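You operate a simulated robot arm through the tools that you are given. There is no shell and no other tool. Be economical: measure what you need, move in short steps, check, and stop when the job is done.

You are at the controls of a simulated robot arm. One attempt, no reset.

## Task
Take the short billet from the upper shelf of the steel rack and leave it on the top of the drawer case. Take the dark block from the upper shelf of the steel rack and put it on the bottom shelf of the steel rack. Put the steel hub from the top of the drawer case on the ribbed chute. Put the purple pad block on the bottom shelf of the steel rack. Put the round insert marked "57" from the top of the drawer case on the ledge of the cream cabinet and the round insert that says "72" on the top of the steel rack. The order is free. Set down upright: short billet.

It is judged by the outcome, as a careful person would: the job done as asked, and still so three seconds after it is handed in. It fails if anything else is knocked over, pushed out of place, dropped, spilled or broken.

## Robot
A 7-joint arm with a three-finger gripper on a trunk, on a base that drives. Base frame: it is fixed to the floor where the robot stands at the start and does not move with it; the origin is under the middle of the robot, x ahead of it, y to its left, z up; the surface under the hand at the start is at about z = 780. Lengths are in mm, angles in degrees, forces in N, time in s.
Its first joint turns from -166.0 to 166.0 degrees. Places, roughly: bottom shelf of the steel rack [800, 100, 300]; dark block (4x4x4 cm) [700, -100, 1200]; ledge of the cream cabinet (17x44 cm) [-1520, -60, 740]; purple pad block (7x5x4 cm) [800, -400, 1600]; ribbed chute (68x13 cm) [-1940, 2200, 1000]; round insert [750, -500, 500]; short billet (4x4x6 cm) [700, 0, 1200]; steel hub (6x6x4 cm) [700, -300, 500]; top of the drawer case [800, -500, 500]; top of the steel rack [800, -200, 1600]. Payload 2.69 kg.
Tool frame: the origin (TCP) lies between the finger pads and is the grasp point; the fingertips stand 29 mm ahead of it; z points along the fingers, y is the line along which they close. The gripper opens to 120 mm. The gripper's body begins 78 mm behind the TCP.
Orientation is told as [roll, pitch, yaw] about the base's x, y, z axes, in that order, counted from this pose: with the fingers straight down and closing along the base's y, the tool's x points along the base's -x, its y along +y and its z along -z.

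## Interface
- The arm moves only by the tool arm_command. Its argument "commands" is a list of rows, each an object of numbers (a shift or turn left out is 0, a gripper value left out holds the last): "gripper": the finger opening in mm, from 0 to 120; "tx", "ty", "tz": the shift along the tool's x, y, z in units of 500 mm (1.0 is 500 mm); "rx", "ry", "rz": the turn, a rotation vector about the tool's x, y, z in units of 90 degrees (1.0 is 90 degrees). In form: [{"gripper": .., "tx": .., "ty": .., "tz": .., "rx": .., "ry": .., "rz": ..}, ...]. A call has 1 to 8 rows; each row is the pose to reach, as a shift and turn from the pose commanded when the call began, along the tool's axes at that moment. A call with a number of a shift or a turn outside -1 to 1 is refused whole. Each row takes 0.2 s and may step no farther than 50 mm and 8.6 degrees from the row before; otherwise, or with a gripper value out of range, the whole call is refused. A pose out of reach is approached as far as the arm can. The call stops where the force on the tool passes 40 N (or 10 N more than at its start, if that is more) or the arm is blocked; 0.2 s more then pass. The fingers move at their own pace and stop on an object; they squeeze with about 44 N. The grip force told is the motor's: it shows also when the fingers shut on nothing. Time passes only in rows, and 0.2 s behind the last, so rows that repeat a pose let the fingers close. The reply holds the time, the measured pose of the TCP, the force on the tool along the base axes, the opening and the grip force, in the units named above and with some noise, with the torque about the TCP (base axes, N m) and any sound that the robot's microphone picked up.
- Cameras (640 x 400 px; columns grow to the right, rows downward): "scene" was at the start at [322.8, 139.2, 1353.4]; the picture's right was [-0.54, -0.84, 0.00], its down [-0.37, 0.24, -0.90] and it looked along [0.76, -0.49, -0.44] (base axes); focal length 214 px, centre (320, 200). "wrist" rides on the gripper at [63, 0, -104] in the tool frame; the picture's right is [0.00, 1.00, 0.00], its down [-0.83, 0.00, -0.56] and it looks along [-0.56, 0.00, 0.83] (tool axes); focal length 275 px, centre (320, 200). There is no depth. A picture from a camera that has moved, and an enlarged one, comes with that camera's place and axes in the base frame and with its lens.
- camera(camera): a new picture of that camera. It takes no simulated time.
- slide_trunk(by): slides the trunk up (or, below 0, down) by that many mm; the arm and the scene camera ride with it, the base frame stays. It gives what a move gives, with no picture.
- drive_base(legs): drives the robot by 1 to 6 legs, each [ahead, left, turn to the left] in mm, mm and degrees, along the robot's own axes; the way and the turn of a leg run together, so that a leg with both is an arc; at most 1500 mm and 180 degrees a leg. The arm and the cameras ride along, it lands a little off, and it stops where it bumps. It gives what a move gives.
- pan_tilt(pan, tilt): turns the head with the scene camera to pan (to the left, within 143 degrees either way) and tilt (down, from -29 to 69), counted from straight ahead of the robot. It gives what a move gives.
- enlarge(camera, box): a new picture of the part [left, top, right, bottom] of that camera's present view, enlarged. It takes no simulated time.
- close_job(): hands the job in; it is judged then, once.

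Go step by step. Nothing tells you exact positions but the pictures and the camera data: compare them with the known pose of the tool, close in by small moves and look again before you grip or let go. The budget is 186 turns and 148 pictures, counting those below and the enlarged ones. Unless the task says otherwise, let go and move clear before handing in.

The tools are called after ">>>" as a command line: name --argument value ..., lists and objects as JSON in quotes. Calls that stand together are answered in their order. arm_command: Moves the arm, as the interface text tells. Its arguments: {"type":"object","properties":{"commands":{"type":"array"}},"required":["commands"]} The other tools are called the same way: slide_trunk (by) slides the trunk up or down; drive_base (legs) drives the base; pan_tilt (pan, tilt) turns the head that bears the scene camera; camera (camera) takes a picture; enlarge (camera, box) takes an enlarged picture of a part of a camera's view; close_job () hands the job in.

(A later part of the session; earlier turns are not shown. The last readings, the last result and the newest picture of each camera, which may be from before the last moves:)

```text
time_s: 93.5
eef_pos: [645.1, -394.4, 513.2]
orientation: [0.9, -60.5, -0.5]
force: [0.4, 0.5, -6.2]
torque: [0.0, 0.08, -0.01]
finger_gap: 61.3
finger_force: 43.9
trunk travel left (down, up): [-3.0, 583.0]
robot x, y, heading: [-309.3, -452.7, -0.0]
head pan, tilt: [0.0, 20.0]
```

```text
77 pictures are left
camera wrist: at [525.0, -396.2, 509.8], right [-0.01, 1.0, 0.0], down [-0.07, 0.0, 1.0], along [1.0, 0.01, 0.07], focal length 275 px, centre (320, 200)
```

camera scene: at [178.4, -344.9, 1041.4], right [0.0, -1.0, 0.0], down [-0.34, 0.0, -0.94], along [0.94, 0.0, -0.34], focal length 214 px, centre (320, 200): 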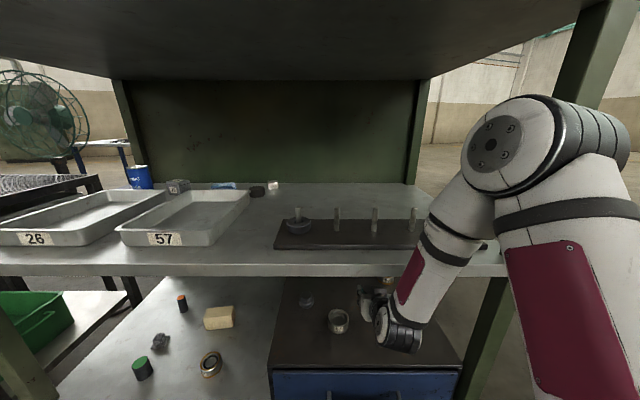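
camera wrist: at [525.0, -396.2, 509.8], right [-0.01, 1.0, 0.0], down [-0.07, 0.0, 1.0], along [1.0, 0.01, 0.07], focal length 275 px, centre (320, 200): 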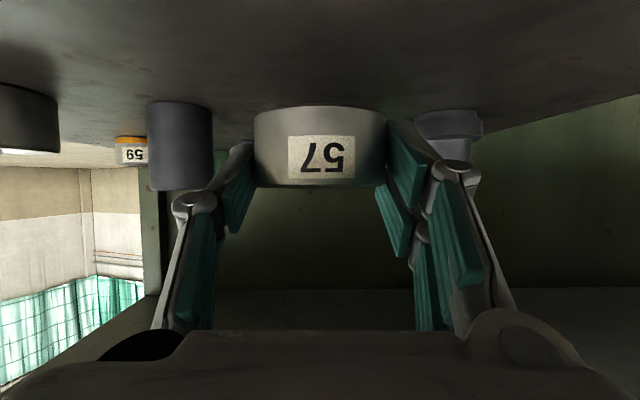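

57 is held. I back out of the rack, raise the trunk and look at the cream cabinet.

>>> drive_base --legs '[[-320, 0, 0]]'

>>> slide_trunk --by 350

>>> pan_tilt --pan 143 --tilt 25

>>> camera --camera "scene"

>>> pan_tilt --pan -143 --tilt 25

>>> camera --camera "scene"

```text
time_s: 95.6
eef_pos: [321.3, -401.0, 514.4]
orientation: [0.9, -60.5, -1.0]
force: [0.5, -0.8, -6.0]
torque: [0.01, 0.07, 0.01]
finger_gap: 61.0
finger_force: 44.2
trunk travel left (down, up): [-3.0, 583.0]
robot x, y, heading: [-636.2, -449.9, -0.3]
head pan, tilt: [0.0, 20.0]
```

```text
time_s: 99.0
eef_pos: [319.8, -402.1, 862.9]
orientation: [0.9, -60.5, -0.8]
force: [0.9, 0.7, -6.5]
torque: [0.04, 0.08, 0.0]
finger_gap: 61.2
finger_force: 44.2
trunk travel left (down, up): [-353.0, 233.0]
robot x, y, heading: [-638.3, -449.3, -0.2]
head pan, tilt: [0.0, 20.0]
```

```text
time_s: 101.3
eef_pos: [319.8, -400.8, 864.7]
orientation: [0.9, -60.5, -1.0]
force: [-0.9, -0.3, -7.3]
torque: [0.03, 0.1, -0.03]
finger_gap: 61.3
finger_force: 44.2
trunk travel left (down, up): [-353.0, 233.0]
robot x, y, heading: [-636.2, -446.6, -0.6]
head pan, tilt: [143.0, 25.0]
```

```text
76 pictures are left
camera scene: at [-476.5, -204.9, 1382.6], right [0.61, 0.79, 0.0], down [0.34, -0.26, -0.91], along [-0.72, 0.55, -0.42], focal length 214 px, centre (320, 200)
```

scene: 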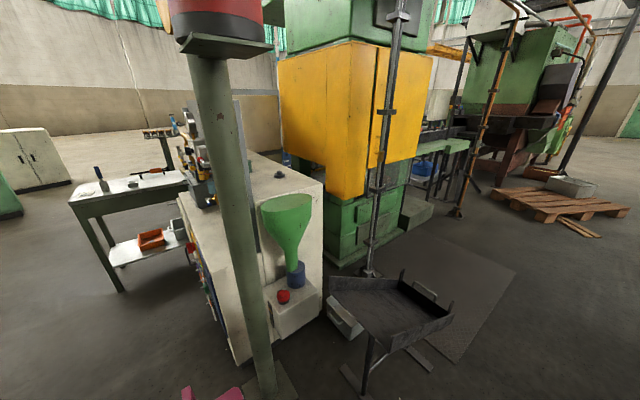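

```text
time_s: 105.2
eef_pos: [320.3, -401.5, 863.4]
orientation: [0.9, -60.4, -1.0]
force: [-0.1, 0.7, -6.7]
torque: [0.01, 0.09, -0.02]
finger_gap: 61.2
finger_force: 43.9
trunk travel left (down, up): [-353.0, 233.0]
robot x, y, heading: [-636.6, -447.1, -0.5]
head pan, tilt: [-143.0, 25.0]
```

```text
75 pictures are left
camera scene: at [-477.2, -315.8, 1382.6], right [-0.6, 0.8, 0.0], down [0.34, 0.25, -0.91], along [-0.73, -0.54, -0.42], focal length 214 px, centre (320, 200)
```

scene: 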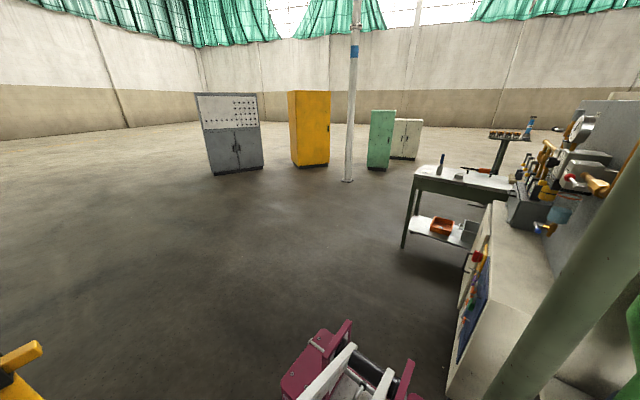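

The ledge is the cream counter along x (−1740…−1300) facing −y, behind the pole at about (−1150, −70). I'll fold the arm in, then drive round to approach it from −y.

>>> arm_command --commands '[{"tx": -0.01, "tz": -0.097}, {"tx": -0.02, "tz": -0.194}, {"tx": -0.03, "tz": -0.291}, {"tx": -0.04, "tz": -0.388}, {"tx": -0.051, "tz": -0.485}]'

>>> arm_command --commands '[{"tx": -0.01, "tz": -0.097}, {"tx": -0.02, "tz": -0.194}, {"tx": -0.03, "tz": -0.291}, {"tx": -0.04, "tz": -0.388}, {"tx": -0.051, "tz": -0.485}]'

>>> drive_base --legs '[[0, -130, 0], [-800, -50, 0], [0, 0, 90]]'

>>> pan_tilt --pan 0 --tilt 35

>>> camera --camera "scene"

```text
time_s: 106.4
eef_pos: [146.0, -396.8, 1010.3]
orientation: [0.8, -60.3, -1.0]
force: [2.4, 0.0, -7.7]
torque: [-0.01, 0.05, -0.02]
finger_gap: 61.2
finger_force: 44.1
out of reach, approached as far as the arm can: row 5
trunk travel left (down, up): [-353.0, 233.0]
robot x, y, heading: [-638.0, -449.2, -0.3]
head pan, tilt: [-143.0, 25.0]
```

```text
time_s: 107.6
eef_pos: [-36.8, -278.8, 1126.9]
orientation: [16.7, -44.8, 9.2]
force: [-1.3, 0.1, -6.4]
torque: [-0.09, 0.05, 0.01]
finger_gap: 61.2
finger_force: 44.6
out of reach, approached as far as the arm can: row 1, 2, 3, 4, 5
trunk travel left (down, up): [-353.0, 233.0]
robot x, y, heading: [-637.7, -448.0, -0.2]
head pan, tilt: [-143.0, 25.0]
stopped in row 5: the arm was blocked; the commanded pose is now the measured one
```

```text
time_s: 114.8
eef_pos: [-1068.3, -139.6, 1122.7]
orientation: [16.5, -44.9, 44.5]
force: [6.4, -11.6, -5.9]
torque: [0.08, 0.08, -0.17]
finger_gap: 61.4
finger_force: 43.4
trunk travel left (down, up): [-353.0, 233.0]
robot x, y, heading: [-1452.9, -626.1, 36.6]
head pan, tilt: [-143.0, 25.0]
stopped in leg 3: the force on the tool passed its limit at 102 N (the readings are from after the stop); the commanded pose is now the measured one
```

```text
time_s: 117.0
eef_pos: [-1069.8, -140.4, 1124.0]
orientation: [16.5, -45.1, 44.4]
force: [12.3, -13.5, -12.2]
torque: [-0.25, 0.05, -0.45]
finger_gap: 61.7
finger_force: 44.5
trunk travel left (down, up): [-353.0, 233.0]
robot x, y, heading: [-1460.1, -631.0, 36.8]
head pan, tilt: [0.0, 35.0]
```

```text
74 pictures are left
camera scene: at [-1416.4, -426.1, 1385.2], right [-0.92, 0.38, 0.0], down [0.15, 0.37, -0.92], along [-0.35, -0.85, -0.4], focal length 214 px, centre (320, 200)
```

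scene: 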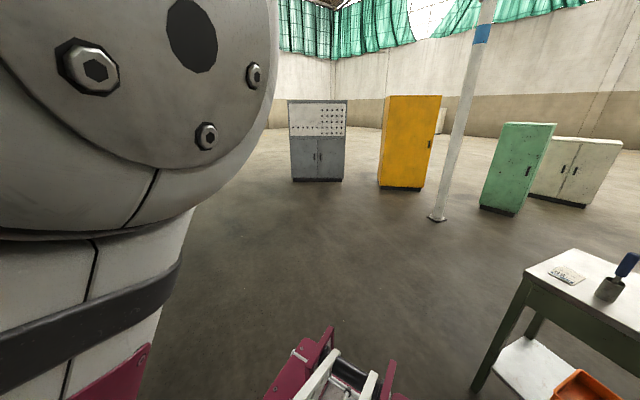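

The turn brought the hand against the pole (about 100 N, the insert is still held). I turn back away at once.

>>> drive_base --legs '[[0, 0, -20], [0, -200, 0]]'

>>> camera --camera "scene"

>>> camera --camera "wrist"

```text
time_s: 119.7
eef_pos: [-867.9, -489.6, 1126.0]
orientation: [16.4, -45.2, 25.0]
force: [0.6, 0.0, -6.3]
torque: [-0.07, 0.03, -0.04]
finger_gap: 61.3
finger_force: 44.0
trunk travel left (down, up): [-353.0, 233.0]
robot x, y, heading: [-1396.6, -822.9, 16.9]
head pan, tilt: [0.0, 35.0]
```

```text
73 pictures are left
camera scene: at [-1292.2, -641.0, 1384.0], right [-0.74, 0.67, 0.0], down [0.28, 0.3, -0.91], along [-0.62, -0.67, -0.41], focal length 214 px, centre (320, 200)
```

scene: 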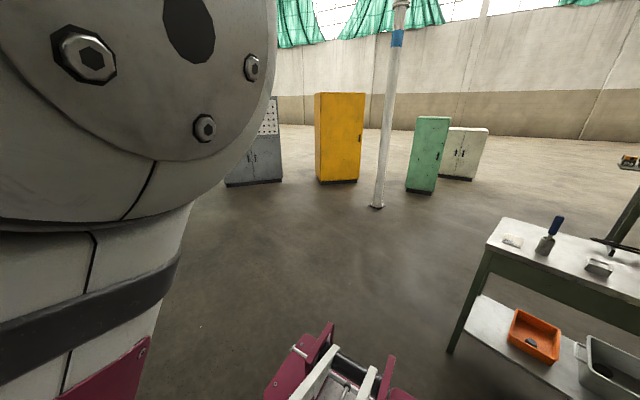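

```text
72 pictures are left
camera wrist: at [-959.9, -565.4, 1150.5], right [-0.59, 0.78, 0.2], down [0.25, -0.05, 0.97], along [0.77, 0.62, -0.17], focal length 275 px, centre (320, 200)
```

wrist: 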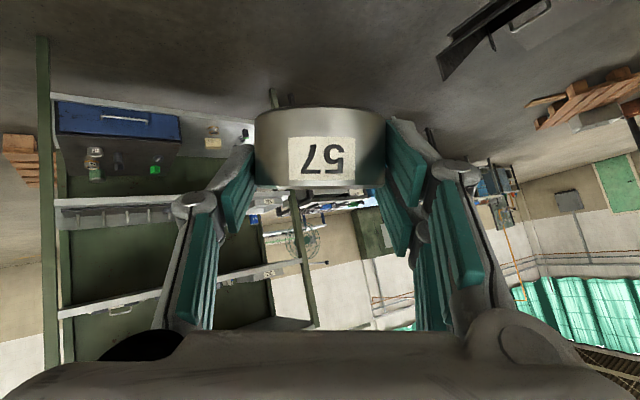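

>>> arm_command --commands '[{"tx": -0.01, "ty": -0.066, "tz": 0.027, "rx": 0.05, "ry": -0.035, "rz": 0.006}, {"tx": -0.021, "ty": -0.132, "tz": 0.055, "rx": 0.101, "ry": -0.069, "rz": 0.013}, {"tx": -0.031, "ty": -0.199, "tz": 0.082, "rx": 0.152, "ry": -0.104, "rz": 0.02}, {"tx": -0.042, "ty": -0.265, "tz": 0.11, "rx": 0.202, "ry": -0.138, "rz": 0.026}, {"tx": -0.052, "ty": -0.331, "tz": 0.137, "rx": 0.253, "ry": -0.173, "rz": 0.033}]'

>>> pan_tilt --pan 60 --tilt 30

>>> camera --camera "scene"

```text
time_s: 120.9
eef_pos: [-691.8, -560.8, 1083.8]
orientation: [0.3, -60.1, 16.3]
force: [-0.1, -0.9, -5.4]
torque: [-0.01, 0.11, 0.09]
finger_gap: 61.3
finger_force: 43.7
out of reach, approached as far as the arm can: row 1, 2, 3, 4, 5
trunk travel left (down, up): [-353.0, 233.0]
robot x, y, heading: [-1395.6, -821.8, 16.9]
head pan, tilt: [0.0, 35.0]
```

```text
time_s: 122.2
eef_pos: [-692.7, -558.8, 1083.3]
orientation: [0.3, -59.9, 16.4]
force: [1.3, 0.7, -7.3]
torque: [-0.04, 0.09, 0.02]
finger_gap: 61.2
finger_force: 44.0
trunk travel left (down, up): [-353.0, 233.0]
robot x, y, heading: [-1397.3, -818.4, 16.9]
head pan, tilt: [60.0, 30.0]
```

```text
71 pictures are left
camera scene: at [-1209.1, -484.8, 1374.6], right [0.97, -0.23, 0.0], down [-0.11, -0.49, -0.87], along [0.2, 0.84, -0.5], focal length 214 px, centre (320, 200)
```

scene: 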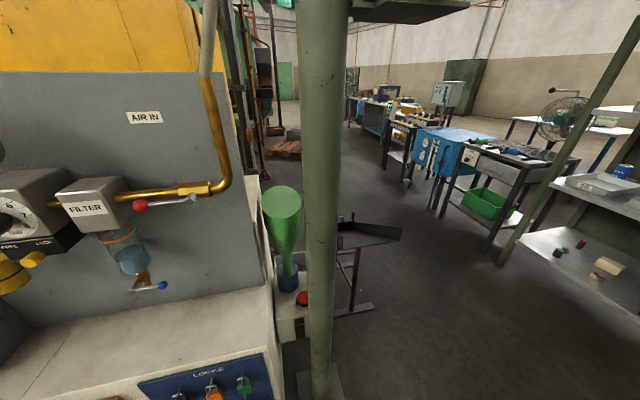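

The ledge is clear now: cream counter in front of the grey panel, right end at x≈−1270, y from about −171 to +35; pole at (−1095, −27). I move away from the pole first, then turn to face +y.

>>> drive_base --legs '[[0, -200, 0], [0, 0, 73]]'

>>> pan_tilt --pan 0 --tilt 30

>>> camera --camera "scene"

>>> camera --camera "wrist"

```text
time_s: 126.9
eef_pos: [-1374.6, -261.1, 1083.2]
orientation: [0.3, -59.9, 88.8]
force: [-0.4, -0.3, -7.1]
torque: [-0.09, 0.01, 0.0]
finger_gap: 61.2
finger_force: 44.3
trunk travel left (down, up): [-353.0, 233.0]
robot x, y, heading: [-1338.3, -1015.0, 89.1]
head pan, tilt: [60.0, 30.0]
```

```text
time_s: 128.2
eef_pos: [-1375.2, -262.0, 1082.2]
orientation: [0.2, -59.9, 88.8]
force: [-0.4, -0.1, -7.0]
torque: [-0.05, 0.01, -0.02]
finger_gap: 61.2
finger_force: 43.6
trunk travel left (down, up): [-353.0, 233.0]
robot x, y, heading: [-1339.9, -1013.5, 88.9]
head pan, tilt: [0.0, 30.0]
```

```text
70 pictures are left
camera scene: at [-1523.5, -689.9, 1374.6], right [1.0, -0.01, 0.0], down [-0.01, -0.5, -0.87], along [0.01, 0.87, -0.5], focal length 214 px, centre (320, 200)
```

scene: 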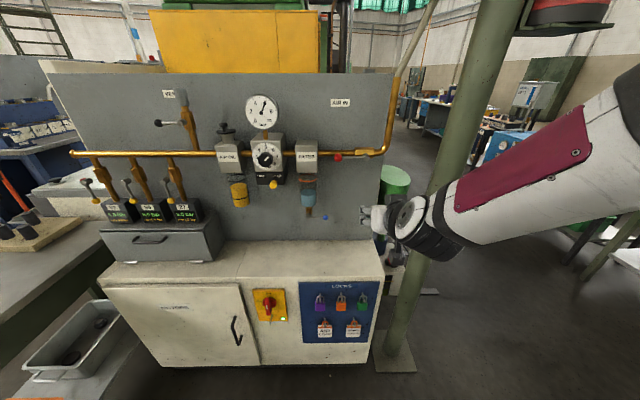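

```text
69 pictures are left
camera wrist: at [-1375.6, -384.4, 1080.2], right [-1.0, 0.01, 0.0], down [0.0, -0.06, 1.0], along [0.01, 1.0, 0.06], focal length 275 px, centre (320, 200)
```

wrist: 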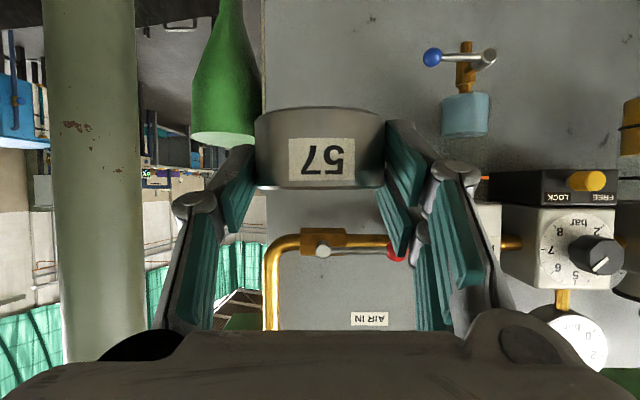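

Line-up is good. Lower the trunk by 270 and shift a little left; then look.

>>> slide_trunk --by -270

>>> drive_base --legs '[[90, 20, 0]]'

>>> camera --camera "wrist"

>>> camera --camera "scene"

```text
time_s: 131.0
eef_pos: [-1373.4, -194.6, 813.6]
orientation: [0.3, -59.9, 88.9]
force: [-0.1, -0.3, -6.8]
torque: [-0.06, 0.01, 0.02]
finger_gap: 61.4
finger_force: 43.9
trunk travel left (down, up): [-83.0, 503.0]
robot x, y, heading: [-1339.3, -1013.6, 89.1]
head pan, tilt: [0.0, 30.0]
```

```text
time_s: 132.1
eef_pos: [-1392.4, -102.4, 813.3]
orientation: [0.3, -59.9, 88.7]
force: [0.5, 0.6, -6.1]
torque: [-0.08, -0.01, -0.01]
finger_gap: 61.3
finger_force: 44.0
trunk travel left (down, up): [-83.0, 503.0]
robot x, y, heading: [-1356.8, -921.5, 89.3]
head pan, tilt: [0.0, 30.0]
```

```text
68 pictures are left
camera wrist: at [-1393.0, -224.6, 810.3], right [-1.0, 0.01, 0.0], down [0.0, -0.06, 1.0], along [0.01, 1.0, 0.06], focal length 275 px, centre (320, 200)
```

wrist: 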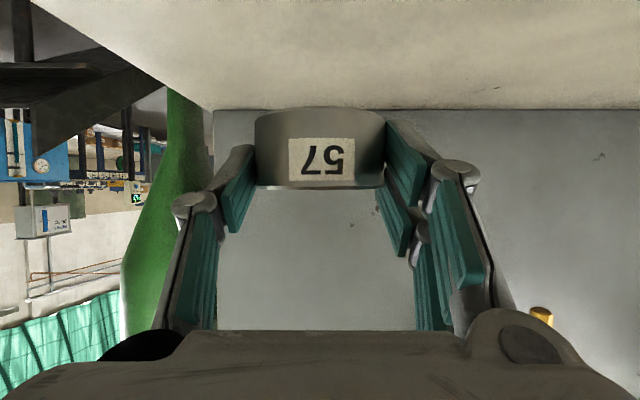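

```text
67 pictures are left
camera scene: at [-1540.7, -529.6, 1104.4], right [1.0, -0.02, 0.0], down [-0.01, -0.5, -0.87], along [0.01, 0.87, -0.5], focal length 214 px, centre (320, 200)
```

scene: 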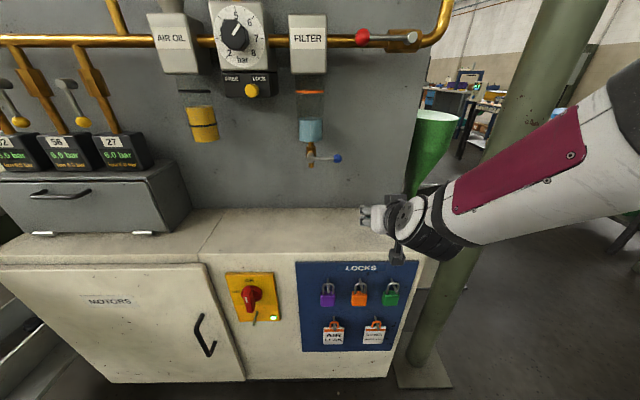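

Ledge at z≈736, from y −174 to 59. Move forward 37 and down to just above it.

>>> arm_command --commands '[{"tx": -0.018, "tz": 0.032}, {"tx": -0.005, "tz": 0.083}, {"tx": 0.029, "tz": 0.102}]'

>>> arm_command --commands '[{"tx": 0.0052, "tz": 0.003}]'

>>> camera --camera "wrist"

```text
time_s: 132.9
eef_pos: [-1391.3, -64.8, 775.1]
orientation: [0.3, -60.0, 88.7]
force: [0.4, 1.1, -6.6]
torque: [-0.07, 0.0, 0.02]
finger_gap: 61.0
finger_force: 44.4
trunk travel left (down, up): [-83.0, 503.0]
robot x, y, heading: [-1357.0, -923.2, 89.0]
head pan, tilt: [0.0, 30.0]
```

```text
time_s: 133.3
eef_pos: [-1393.3, -65.3, 772.7]
orientation: [0.5, -60.0, 88.7]
force: [0.8, -0.5, -4.2]
torque: [-0.12, 0.05, 0.02]
finger_gap: 61.2
finger_force: 43.8
trunk travel left (down, up): [-83.0, 503.0]
robot x, y, heading: [-1360.9, -924.9, 89.1]
head pan, tilt: [0.0, 30.0]
```

```text
66 pictures are left
camera wrist: at [-1393.3, -187.1, 769.6], right [-1.0, 0.01, 0.0], down [0.0, -0.06, 1.0], along [0.01, 1.0, 0.06], focal length 275 px, centre (320, 200)
```

wrist: 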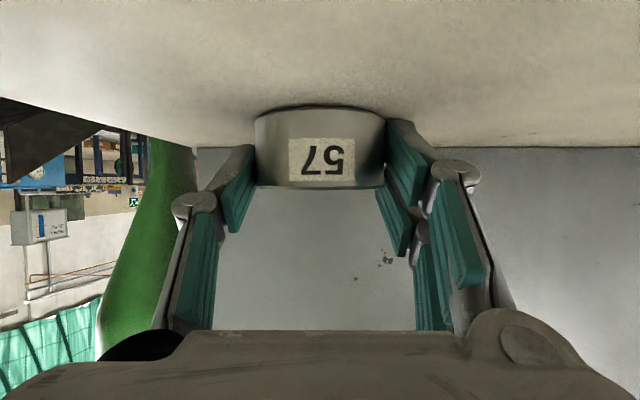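

Nearly touching. One more small step, then open slowly.

>>> arm_command --commands '[{"tx": 0.003, "tz": 0.0017}]'

>>> arm_command --commands '[{"gripper": 62}, {"gripper": 64}, {"gripper": 68}, {"gripper": 76}, {"gripper": 84}]'

>>> camera --camera "wrist"

```text
time_s: 133.7
eef_pos: [-1392.2, -64.8, 771.7]
orientation: [0.5, -60.1, 88.7]
force: [1.5, -1.7, 4.4]
torque: [0.0, 0.33, -0.02]
finger_gap: 61.2
finger_force: 44.1
trunk travel left (down, up): [-83.0, 503.0]
robot x, y, heading: [-1358.2, -924.1, 89.3]
head pan, tilt: [0.0, 30.0]
```

```text
time_s: 134.9
eef_pos: [-1392.3, -65.6, 770.4]
orientation: [0.3, -59.8, 88.9]
force: [-0.6, 1.1, 0.1]
torque: [-0.04, 0.02, 0.02]
finger_gap: 84.9
finger_force: 0.1
trunk travel left (down, up): [-83.0, 503.0]
robot x, y, heading: [-1357.5, -922.3, 89.3]
head pan, tilt: [0.0, 30.0]
```

```text
65 pictures are left
camera wrist: at [-1393.6, -188.3, 767.7], right [-1.0, 0.01, 0.0], down [0.0, -0.06, 1.0], along [0.01, 1.0, 0.06], focal length 275 px, centre (320, 200)
```

wrist: 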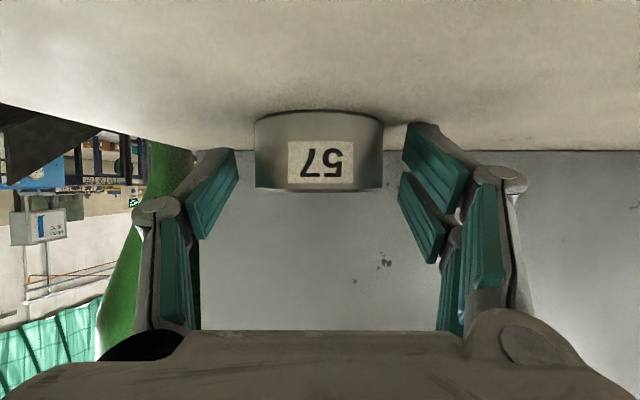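

57 rests on the ledge. I back off, turn to the rack (clear of the pole), and line up for insert 72.

>>> drive_base --legs '[[-170, 0, 0], [0, 0, -89], [0, 460, 0], [800, 0, 0]]'

>>> slide_trunk --by -80

>>> arm_command --commands '[{"tx": 0.03, "tz": 0.08}, {"tx": 0.1, "tz": 0.12}, {"tx": 0.16, "tz": 0.17}, {"tx": 0.23, "tz": 0.22}, {"tx": 0.27, "tz": 0.272}]'

>>> camera --camera "scene"

```text
time_s: 145.4
eef_pos: [119.3, -593.3, 770.2]
orientation: [0.4, -59.9, -0.5]
force: [-0.8, 0.1, 0.4]
torque: [-0.03, 0.0, 0.02]
finger_gap: 83.6
finger_force: 0.0
trunk travel left (down, up): [-83.0, 503.0]
robot x, y, heading: [-737.1, -641.0, -0.3]
head pan, tilt: [0.0, 30.0]
stopped in leg 4: the robot was blocked; the commanded pose is now the measured one
```

```text
time_s: 146.5
eef_pos: [118.8, -594.0, 691.2]
orientation: [0.3, -59.9, -0.5]
force: [-0.3, -0.5, 0.1]
torque: [0.0, -0.02, 0.0]
finger_gap: 84.1
finger_force: 0.0
trunk travel left (down, up): [-3.0, 583.0]
robot x, y, heading: [-737.8, -637.5, -0.1]
head pan, tilt: [0.0, 30.0]
```

```text
time_s: 147.7
eef_pos: [170.4, -593.6, 505.0]
orientation: [0.4, -59.9, -0.6]
force: [0.3, 0.2, -0.6]
torque: [-0.01, 0.0, 0.01]
finger_gap: 83.8
finger_force: 0.0
trunk travel left (down, up): [-3.0, 583.0]
robot x, y, heading: [-735.2, -637.0, -0.1]
head pan, tilt: [0.0, 30.0]
```

```text
64 pictures are left
camera scene: at [-348.8, -451.0, 1025.4], right [0.0, -1.0, 0.0], down [-0.5, 0.0, -0.87], along [0.87, 0.0, -0.5], focal length 214 px, centre (320, 200)
```

scene: 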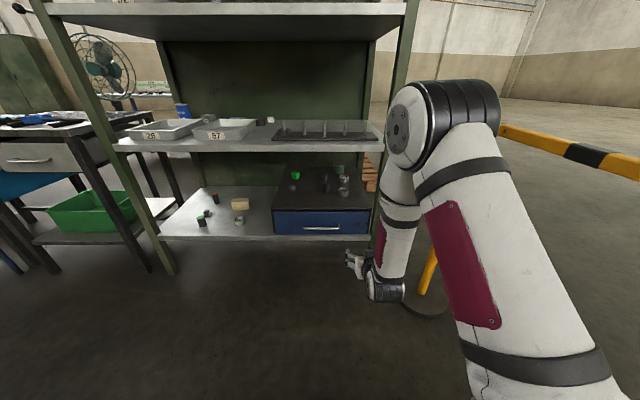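

The base was blocked; I look to the right for what it bumped.

>>> pan_tilt --pan -100 --tilt 45

>>> camera --camera "scene"

```text
time_s: 149.5
eef_pos: [170.2, -593.3, 505.2]
orientation: [0.3, -59.8, -0.5]
force: [-0.3, 0.5, -0.7]
torque: [0.01, -0.04, 0.02]
finger_gap: 83.6
finger_force: 0.0
trunk travel left (down, up): [-3.0, 583.0]
robot x, y, heading: [-737.3, -637.2, -0.0]
head pan, tilt: [-100.0, 45.0]
```

```text
63 pictures are left
camera scene: at [-453.4, -530.8, 1002.8], right [-0.98, 0.18, 0.0], down [0.12, 0.7, -0.71], along [-0.12, -0.7, -0.71], focal length 214 px, centre (320, 200)
```

scene: 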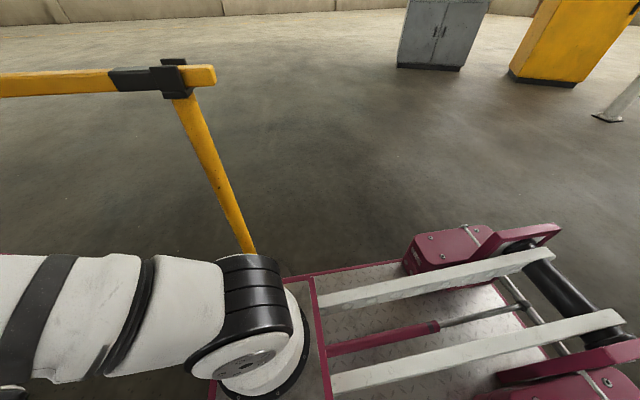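

The platform's right side met the stanchion's foot. I go left 100 mm and reach across with the arm instead.

>>> drive_base --legs '[[-40, 0, 0], [0, 105, 0], [310, 0, 0]]'

>>> arm_command --commands '[{"ty": -0.09}, {"ty": -0.18}]'

>>> camera --camera "wrist"

>>> camera --camera "scene"

```text
time_s: 152.8
eef_pos: [440.6, -489.4, 505.6]
orientation: [0.3, -60.0, -0.6]
force: [0.7, 0.5, 0.1]
torque: [0.0, 0.02, -0.04]
finger_gap: 84.3
finger_force: 0.0
trunk travel left (down, up): [-3.0, 583.0]
robot x, y, heading: [-466.9, -537.2, 0.1]
head pan, tilt: [-100.0, 45.0]
```

```text
time_s: 153.4
eef_pos: [440.8, -576.3, 506.1]
orientation: [0.4, -59.9, -0.5]
force: [0.9, -0.9, 0.6]
torque: [-0.01, -0.01, -0.01]
finger_gap: 84.0
finger_force: 0.1
trunk travel left (down, up): [-3.0, 583.0]
robot x, y, heading: [-467.2, -534.2, -0.2]
head pan, tilt: [-100.0, 45.0]
```

```text
62 pictures are left
camera wrist: at [318.9, -576.5, 503.3], right [0.0, 1.0, 0.0], down [-0.06, 0.0, 1.0], along [1.0, 0.0, 0.06], focal length 275 px, centre (320, 200)
```

wrist: 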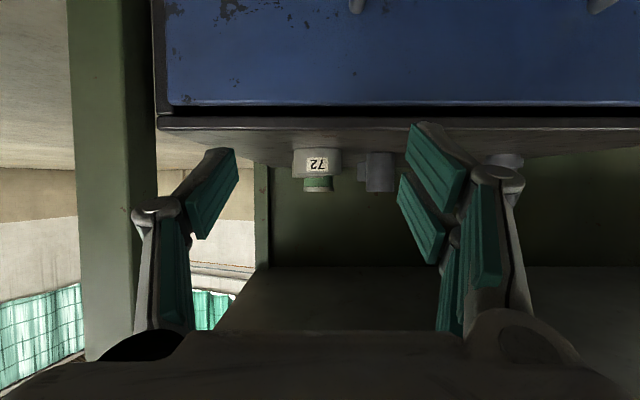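

```text
61 pictures are left
camera scene: at [-182.4, -425.8, 1002.8], right [-0.98, 0.17, 0.0], down [0.12, 0.7, -0.71], along [-0.12, -0.7, -0.71], focal length 214 px, centre (320, 200)
```

scene: 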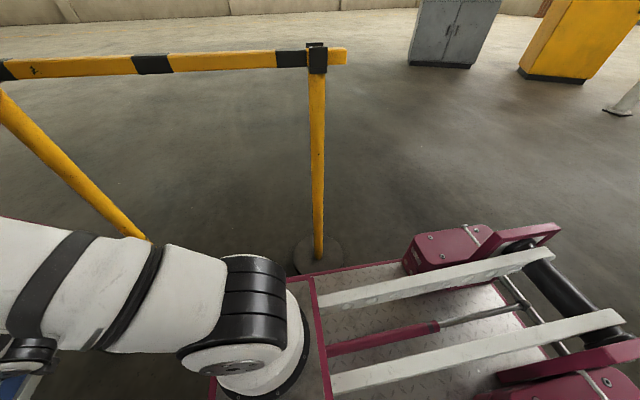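

72 is at about (672, −580). Drive in 150 mm and look.

>>> drive_base --legs '[[155, 0, 0]]'

>>> camera --camera "wrist"

```text
time_s: 154.8
eef_pos: [594.4, -580.1, 506.0]
orientation: [0.2, -59.9, -0.7]
force: [-0.2, 0.2, 0.1]
torque: [0.01, 0.0, 0.03]
finger_gap: 84.2
finger_force: 0.1
trunk travel left (down, up): [-3.0, 583.0]
robot x, y, heading: [-312.7, -534.1, -0.1]
head pan, tilt: [-100.0, 45.0]
```

```text
60 pictures are left
camera wrist: at [473.6, -580.6, 503.2], right [0.0, 1.0, 0.0], down [-0.06, 0.0, 1.0], along [1.0, 0.0, 0.06], focal length 275 px, centre (320, 200)
```

wrist: 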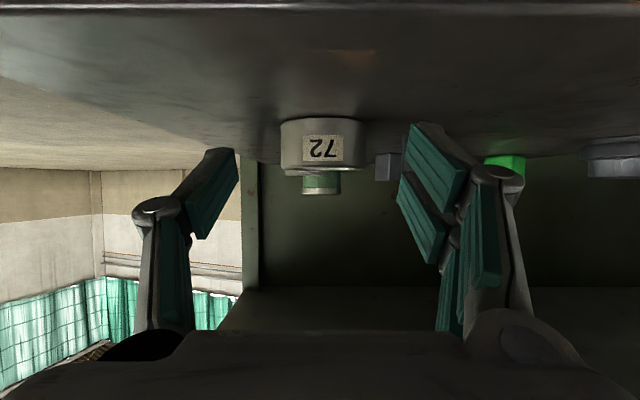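

>>> arm_command --commands '[{"tx": -0.017, "tz": 0.029, "ty": 0.002, "gripper": 77}, {"tx": -0.045, "tz": 0.078, "ty": 0.002}, {"tx": -0.066, "tz": 0.116, "ty": 0.002}, {"tx": -0.055, "tz": 0.123, "ty": 0.002}, {"tx": -0.046, "tz": 0.128, "ty": 0.002}]'

>>> camera --camera "wrist"

```text
time_s: 156.0
eef_pos: [662.5, -581.0, 494.3]
orientation: [0.3, -59.9, -0.7]
force: [0.4, 0.0, -0.1]
torque: [-0.01, 0.03, -0.01]
finger_gap: 76.8
finger_force: 0.1
trunk travel left (down, up): [-3.0, 583.0]
robot x, y, heading: [-313.0, -537.0, -0.2]
head pan, tilt: [-100.0, 45.0]
```

```text
59 pictures are left
camera wrist: at [540.6, -580.6, 491.1], right [0.0, 1.0, 0.0], down [-0.06, 0.0, 1.0], along [1.0, 0.0, 0.06], focal length 275 px, centre (320, 200)
```

wrist: 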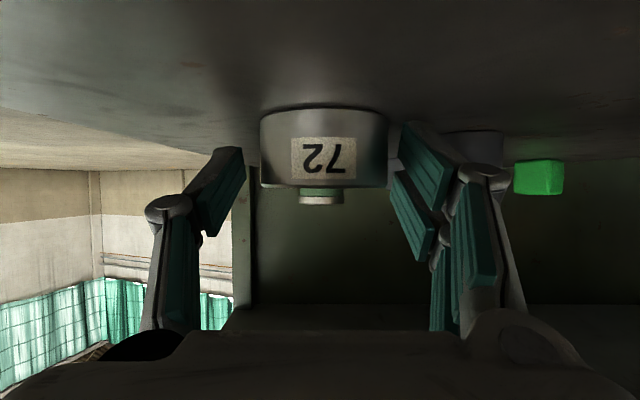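

>>> arm_command --commands '[{"ty": 0.004, "gripper": 68}, {"ty": 0.004, "gripper": 63}, {"ty": 0.004, "gripper": 50}, {"ty": 0.004, "gripper": 50}]'

>>> arm_command --commands '[{"tx": -0.007, "tz": -0.004}, {"tx": -0.014, "tz": -0.008}, {"tx": -0.024, "tz": -0.014}, {"tx": -0.035, "tz": -0.02}]'

>>> camera --camera "wrist"

```text
time_s: 157.0
eef_pos: [661.9, -578.4, 494.2]
orientation: [0.2, -59.9, -0.7]
force: [-0.3, 1.5, 3.4]
torque: [0.12, -0.1, -0.01]
finger_gap: 61.7
finger_force: 44.0
trunk travel left (down, up): [-3.0, 583.0]
robot x, y, heading: [-308.7, -534.6, -0.5]
head pan, tilt: [-100.0, 45.0]
```

```text
time_s: 158.0
eef_pos: [662.1, -578.0, 513.3]
orientation: [0.3, -59.8, -0.7]
force: [0.4, -0.7, -5.4]
torque: [-0.01, 0.12, -0.02]
finger_gap: 61.8
finger_force: 44.0
trunk travel left (down, up): [-3.0, 583.0]
robot x, y, heading: [-311.0, -534.7, -0.0]
head pan, tilt: [-100.0, 45.0]
```

```text
58 pictures are left
camera wrist: at [540.0, -577.5, 510.4], right [0.0, 1.0, 0.0], down [-0.06, 0.0, 1.0], along [1.0, 0.0, 0.06], focal length 275 px, centre (320, 200)
```

wrist: 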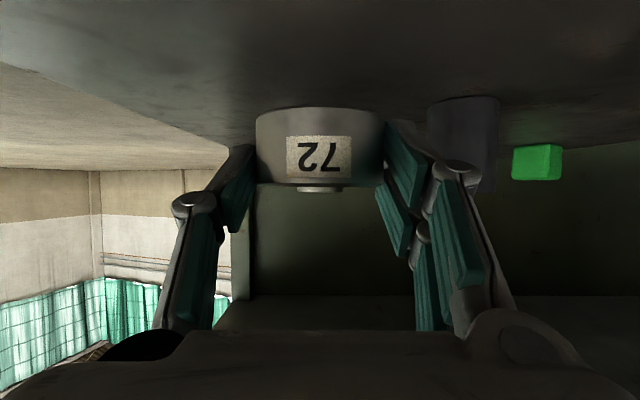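

72 is held. Back out, raise the trunk fully and lift the arm towards the rack top.

>>> drive_base --legs '[[-330, 0, 0], [0, 200, 0]]'

>>> slide_trunk --by 400

>>> slide_trunk --by 180

>>> arm_command --commands '[{"tx": -0.069, "tz": -0.04}, {"tx": -0.139, "tz": -0.08}, {"tx": -0.208, "tz": -0.12}, {"tx": -0.277, "tz": -0.16}, {"tx": -0.346, "tz": -0.2}, {"tx": -0.416, "tz": -0.24}]'

```text
time_s: 161.4
eef_pos: [341.2, -375.9, 512.9]
orientation: [0.4, -59.8, -1.2]
force: [0.2, 0.2, -6.3]
torque: [0.01, 0.07, 0.0]
finger_gap: 61.6
finger_force: 43.7
trunk travel left (down, up): [-3.0, 583.0]
robot x, y, heading: [-636.5, -328.1, -0.9]
head pan, tilt: [-100.0, 45.0]
```

```text
time_s: 165.2
eef_pos: [340.6, -375.8, 913.8]
orientation: [0.4, -59.8, -1.1]
force: [0.4, 0.0, -7.2]
torque: [-0.02, 0.08, 0.03]
finger_gap: 61.5
finger_force: 43.8
trunk travel left (down, up): [-403.0, 183.0]
robot x, y, heading: [-635.3, -325.4, -0.9]
head pan, tilt: [-100.0, 45.0]
```

```text
time_s: 167.2
eef_pos: [340.8, -375.7, 1091.9]
orientation: [0.4, -59.7, -1.0]
force: [0.3, -0.5, -6.3]
torque: [-0.01, 0.1, -0.02]
finger_gap: 61.5
finger_force: 44.6
trunk travel left (down, up): [-583.0, 3.0]
robot x, y, heading: [-631.1, -327.9, -0.8]
head pan, tilt: [-100.0, 45.0]
```

```text
time_s: 168.6
eef_pos: [339.7, -378.2, 1331.8]
orientation: [0.3, -59.6, -1.0]
force: [0.5, 0.5, -7.4]
torque: [0.0, 0.09, -0.01]
finger_gap: 61.6
finger_force: 44.5
trunk travel left (down, up): [-583.0, 3.0]
robot x, y, heading: [-630.8, -329.7, -0.8]
head pan, tilt: [-100.0, 45.0]
```

>>> arm_command --commands '[{"tx": -0.076, "tz": -0.044}, {"tx": -0.152, "tz": -0.088}, {"tx": -0.227, "tz": -0.131}, {"tx": -0.303, "tz": -0.175}, {"tx": -0.379, "tz": -0.219}, {"tx": -0.455, "tz": -0.263}, {"tx": -0.53, "tz": -0.306}, {"tx": -0.615, "tz": -0.355}]'

>>> pan_tilt --pan 5 --tilt 10

>>> camera --camera "scene"

>>> camera --camera "wrist"

```text
time_s: 170.4
eef_pos: [280.1, -380.7, 1588.5]
orientation: [0.3, -60.0, -1.0]
force: [-0.8, -0.8, -3.7]
torque: [-0.03, 0.19, -0.01]
finger_gap: 61.3
finger_force: 44.0
out of reach, approached as far as the arm can: row 4, 5, 6, 7, 8
trunk travel left (down, up): [-583.0, 3.0]
robot x, y, heading: [-634.3, -326.0, -0.8]
head pan, tilt: [-100.0, 45.0]
```

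```text
time_s: 172.2
eef_pos: [281.7, -379.3, 1586.9]
orientation: [0.3, -59.8, -1.2]
force: [-0.4, -0.7, -6.5]
torque: [0.04, 0.12, 0.0]
finger_gap: 61.7
finger_force: 43.9
trunk travel left (down, up): [-583.0, 3.0]
robot x, y, heading: [-628.7, -327.1, -0.5]
head pan, tilt: [5.0, 10.0]
```

```text
57 pictures are left
camera scene: at [-507.9, -131.3, 1636.8], right [0.08, -1.0, 0.0], down [-0.17, -0.01, -0.98], along [0.98, 0.07, -0.17], focal length 214 px, centre (320, 200)
```

scene: 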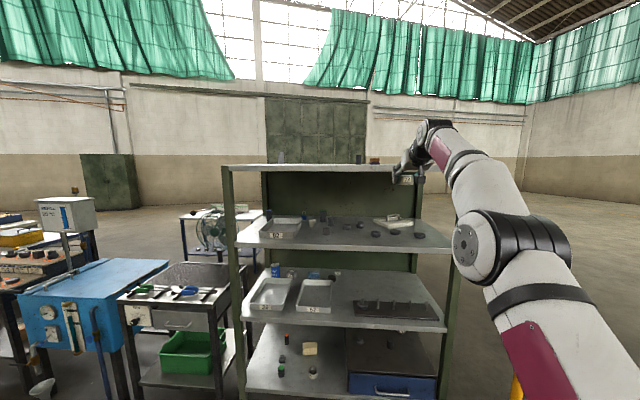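

```text
56 pictures are left
camera wrist: at [160.4, -379.0, 1584.6], right [0.01, 1.0, 0.0], down [-0.06, 0.0, 1.0], along [1.0, -0.01, 0.06], focal length 275 px, centre (320, 200)
```

wrist: 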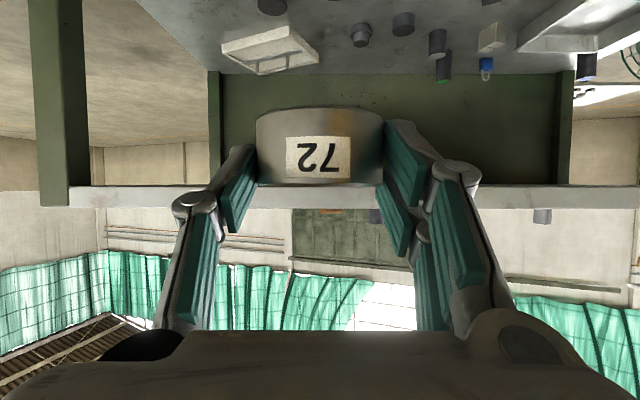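

The rack top is at z≈1615–1620. I draw in 150 mm and rise 100 mm.

>>> arm_command --commands '[{"tx": -0.006, "tz": -0.09}, {"tx": -0.012, "tz": -0.18}, {"tx": -0.018, "tz": -0.27}, {"tx": -0.023, "tz": -0.36}]'

>>> camera --camera "wrist"

```text
time_s: 173.2
eef_pos: [129.5, -376.9, 1691.5]
orientation: [0.4, -59.9, -1.0]
force: [0.8, -1.3, -5.8]
torque: [0.0, 0.09, 0.01]
finger_gap: 61.8
finger_force: 44.4
trunk travel left (down, up): [-583.0, 3.0]
robot x, y, heading: [-632.1, -325.1, -0.5]
head pan, tilt: [5.0, 10.0]
```

```text
55 pictures are left
camera wrist: at [8.2, -375.2, 1689.2], right [0.01, 1.0, 0.0], down [-0.06, 0.0, 1.0], along [1.0, -0.01, 0.06], focal length 275 px, centre (320, 200)
```

wrist: 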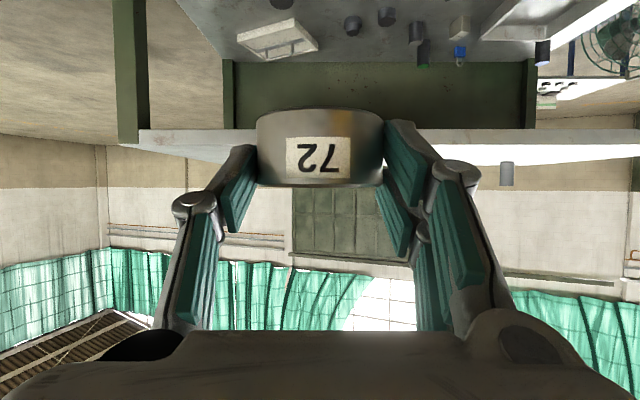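

Top surface z≈1617. I shift left 275 mm to the free area at y≈−100 and drive up.

>>> drive_base --legs '[[0, 275, 0.6], [470, 0, 0]]'

>>> pan_tilt --pan -15 --tilt 10

>>> camera --camera "wrist"

>>> camera --camera "scene"

```text
time_s: 177.6
eef_pos: [610.6, -89.6, 1692.8]
orientation: [0.3, -59.8, 0.1]
force: [1.4, -0.4, -6.2]
torque: [-0.02, 0.13, 0.03]
finger_gap: 61.6
finger_force: 44.6
trunk travel left (down, up): [-583.0, 3.0]
robot x, y, heading: [-150.9, -53.7, 0.6]
head pan, tilt: [5.0, 10.0]
```

```text
time_s: 178.4
eef_pos: [609.6, -88.7, 1691.4]
orientation: [0.3, -59.8, 0.0]
force: [0.4, -0.7, -6.9]
torque: [-0.01, 0.15, 0.01]
finger_gap: 61.4
finger_force: 43.9
trunk travel left (down, up): [-583.0, 3.0]
robot x, y, heading: [-148.0, -51.4, 0.3]
head pan, tilt: [-15.0, 10.0]
```

```text
54 pictures are left
camera wrist: at [489.3, -90.6, 1688.8], right [-0.01, 1.0, 0.0], down [-0.06, 0.0, 1.0], along [1.0, 0.01, 0.06], focal length 275 px, centre (320, 200)
```

wrist: 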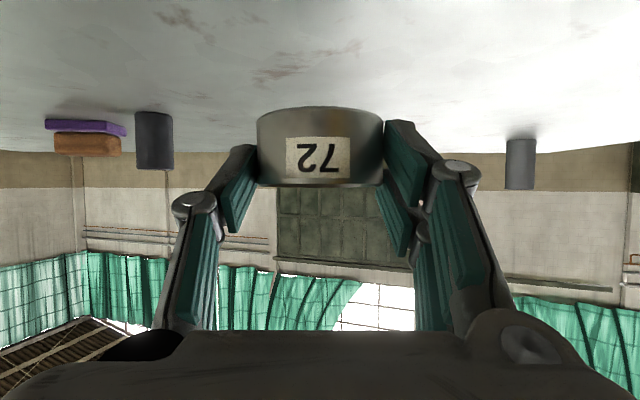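

```text
53 pictures are left
camera scene: at [-34.5, 111.7, 1636.8], right [-0.25, -0.97, 0.0], down [-0.17, 0.04, -0.98], along [0.95, -0.25, -0.17], focal length 214 px, centre (320, 200)
```

scene: 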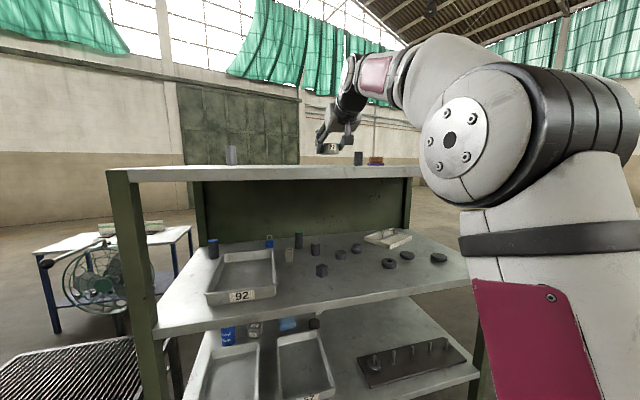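

The spot is free. Lower to just above the top, then feel for contact.

>>> arm_command --commands '[{"tx": 0.02, "tz": 0.022}, {"tx": 0.042, "tz": 0.035}, {"tx": 0.06, "tz": 0.046}]'

>>> arm_command --commands '[{"tx": 0.0052, "tz": 0.003}]'

>>> arm_command --commands '[{"tx": 0.0035, "tz": 0.002}]'

>>> camera --camera "wrist"

```text
time_s: 179.2
eef_pos: [615.6, -88.6, 1653.8]
orientation: [0.3, -59.8, 0.0]
force: [-0.3, 0.5, -6.0]
torque: [0.0, 0.11, 0.02]
finger_gap: 61.5
finger_force: 44.2
trunk travel left (down, up): [-583.0, 3.0]
robot x, y, heading: [-154.0, -52.2, 0.2]
head pan, tilt: [-15.0, 10.0]
```

```text
time_s: 179.6
eef_pos: [614.6, -89.3, 1653.7]
orientation: [0.3, -60.0, 0.0]
force: [2.4, -0.3, -2.8]
torque: [0.13, -0.01, 0.0]
finger_gap: 61.6
finger_force: 43.8
trunk travel left (down, up): [-583.0, 3.0]
robot x, y, heading: [-151.2, -52.7, 0.3]
head pan, tilt: [-15.0, 10.0]
```

```text
time_s: 180.0
eef_pos: [614.7, -87.9, 1651.9]
orientation: [0.4, -60.2, 0.0]
force: [6.5, -1.5, 9.0]
torque: [0.42, -0.19, -0.17]
finger_gap: 61.4
finger_force: 44.1
trunk travel left (down, up): [-583.0, 3.0]
robot x, y, heading: [-152.4, -50.5, 0.1]
head pan, tilt: [-15.0, 10.0]
```

```text
52 pictures are left
camera wrist: at [493.1, -89.7, 1648.8], right [-0.01, 1.0, 0.0], down [-0.07, 0.0, 1.0], along [1.0, 0.01, 0.07], focal length 275 px, centre (320, 200)
```

wrist: 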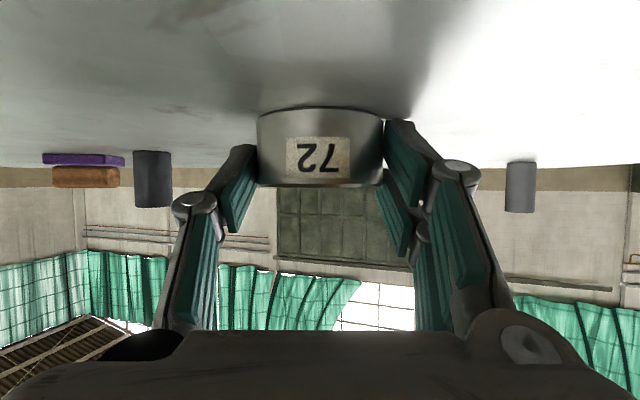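

Contact. Open slowly, then withdraw back and up.

>>> arm_command --commands '[{"gripper": 62.5}, {"gripper": 65}, {"gripper": 70}, {"gripper": 78}, {"gripper": 86}]'

>>> arm_command --commands '[{"tx": 0.02, "tz": -0.07}, {"tx": 0.035, "tz": -0.16}, {"tx": 0.01, "tz": -0.24}]'

>>> camera --camera "wrist"

```text
time_s: 181.2
eef_pos: [612.9, -88.4, 1649.8]
orientation: [0.3, -59.7, 0.1]
force: [4.8, -2.3, 7.0]
torque: [0.27, -0.15, -0.2]
finger_gap: 87.3
finger_force: 0.0
trunk travel left (down, up): [-583.0, 3.0]
robot x, y, heading: [-154.8, -51.9, 0.5]
head pan, tilt: [-15.0, 10.0]
```

```text
time_s: 182.0
eef_pos: [508.3, -91.8, 1704.8]
orientation: [0.3, -59.7, 0.2]
force: [0.2, -0.9, -1.3]
torque: [0.0, -0.02, 0.01]
finger_gap: 86.1
finger_force: 0.1
trunk travel left (down, up): [-583.0, 3.0]
robot x, y, heading: [-150.6, -59.0, 0.5]
head pan, tilt: [-15.0, 10.0]
```

```text
51 pictures are left
camera wrist: at [386.8, -92.0, 1702.4], right [-0.01, 1.0, 0.0], down [-0.06, 0.0, 1.0], along [1.0, 0.01, 0.06], focal length 275 px, centre (320, 200)
```

wrist: 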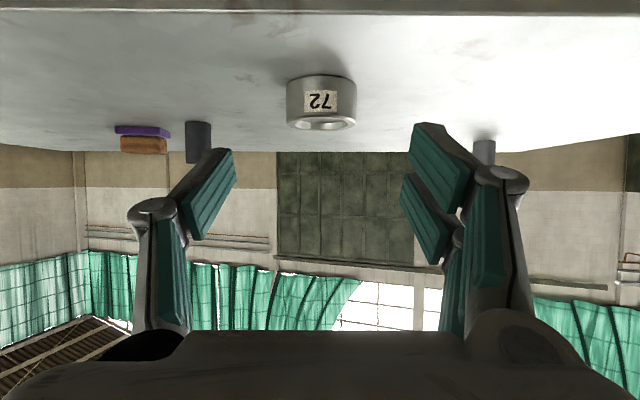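

72 stands on the rack top. Now the purple block: enlarge it.

>>> enlarge --camera "wrist" --box '[90, 90, 250, 190]'

>>> enlarge --camera "scene" --box '[320, 130, 420, 193]'

```text
4.00 times, centred on (170, 140) of wrist
camera zoom: at [386.8, -92.0, 1702.4], right [-0.01, 1.0, 0.0], down [-0.06, 0.0, 1.0], along [1.0, 0.01, 0.06], focal length 1101 px, centre (920, 440)
```

zoom: 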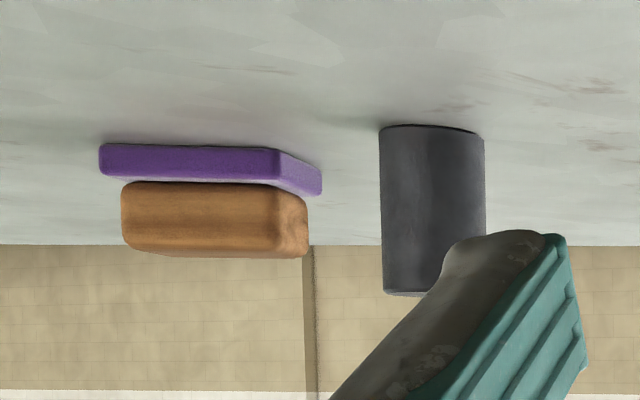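

```text
6.35 times, centred on (370, 162) of scene
camera zoom: at [-34.7, 111.7, 1636.9], right [-0.25, -0.97, 0.0], down [-0.17, 0.04, -0.98], along [0.95, -0.25, -0.17], focal length 1362 px, centre (2, 444)
```

zoom: 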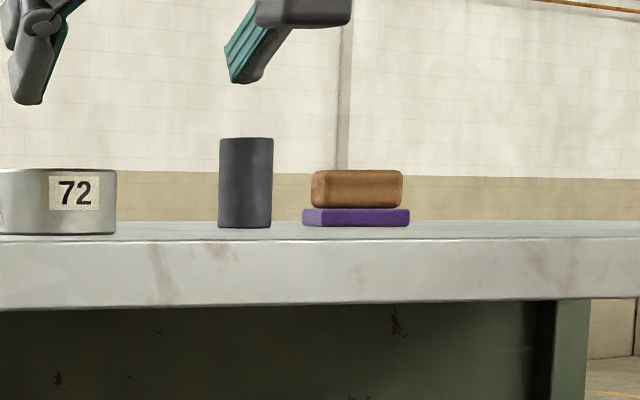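

The purple pad block is a single sanding-block-like piece, about 70 mm along y, centred near (840, −368); a dark cylinder stands at (797, −258). I tilt to 45°, shift right and drive up.

>>> arm_command --commands '[{"ry": 0.085, "gripper": 88}, {"ry": 0.167}]'

>>> drive_base --legs '[[0, -278, -0.4], [130, 0, 0]]'

>>> camera --camera "wrist"

```text
time_s: 182.6
eef_pos: [507.5, -90.4, 1706.5]
orientation: [0.2, -44.7, 0.1]
force: [-0.9, 0.6, -0.3]
torque: [0.03, -0.04, 0.01]
finger_gap: 87.9
finger_force: 0.0
trunk travel left (down, up): [-583.0, 3.0]
robot x, y, heading: [-151.4, -53.1, 0.4]
head pan, tilt: [-15.0, 10.0]
```

```text
time_s: 185.5
eef_pos: [640.9, -373.6, 1705.3]
orientation: [0.3, -44.7, -0.3]
force: [0.2, -0.4, 0.5]
torque: [0.02, 0.01, 0.0]
finger_gap: 87.9
finger_force: 0.2
trunk travel left (down, up): [-583.0, 3.0]
robot x, y, heading: [-19.7, -332.7, -0.2]
head pan, tilt: [-15.0, 10.0]
```

```text
48 pictures are left
camera wrist: at [522.3, -375.4, 1734.3], right [0.0, 1.0, 0.0], down [0.2, 0.0, 0.98], along [0.98, 0.0, -0.2], focal length 275 px, centre (320, 200)
```

wrist: 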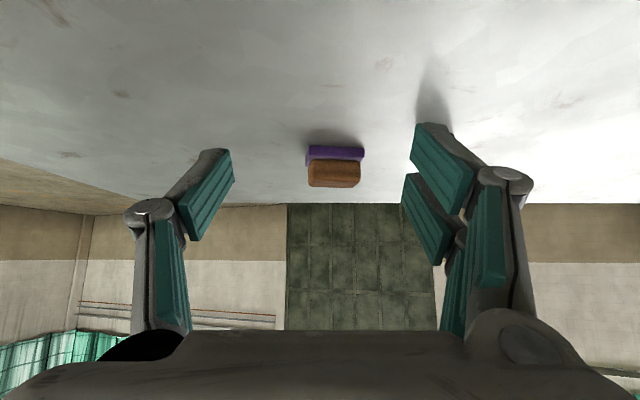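

>>> arm_command --commands '[{"tx": -0.047, "ty": 0.01, "tz": 0.066}, {"tx": -0.094, "ty": 0.02, "tz": 0.132}, {"tx": -0.141, "ty": 0.029, "tz": 0.198}]'

>>> camera --camera "wrist"

```text
time_s: 186.3
eef_pos: [731.2, -363.0, 1679.8]
orientation: [0.2, -44.9, -0.3]
force: [-1.2, 0.1, 0.0]
torque: [-0.02, 0.0, 0.01]
finger_gap: 87.8
finger_force: 0.0
out of reach, approached as far as the arm can: row 2, 3
trunk travel left (down, up): [-583.0, 3.0]
robot x, y, heading: [-20.6, -333.3, -0.1]
head pan, tilt: [-15.0, 10.0]
```

```text
47 pictures are left
camera wrist: at [612.7, -363.1, 1709.7], right [0.0, 1.0, 0.0], down [0.2, 0.0, 0.98], along [0.98, 0.0, -0.2], focal length 275 px, centre (320, 200)
```

wrist: 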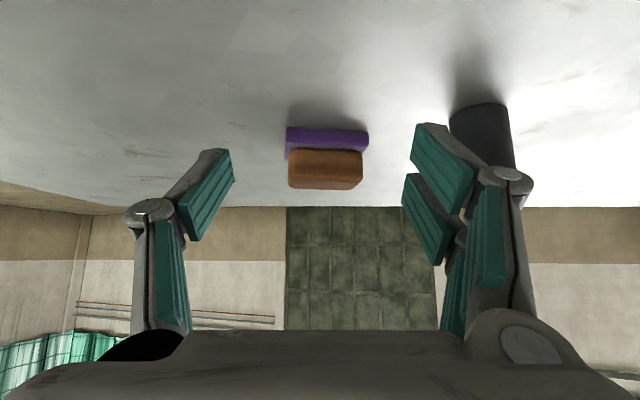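

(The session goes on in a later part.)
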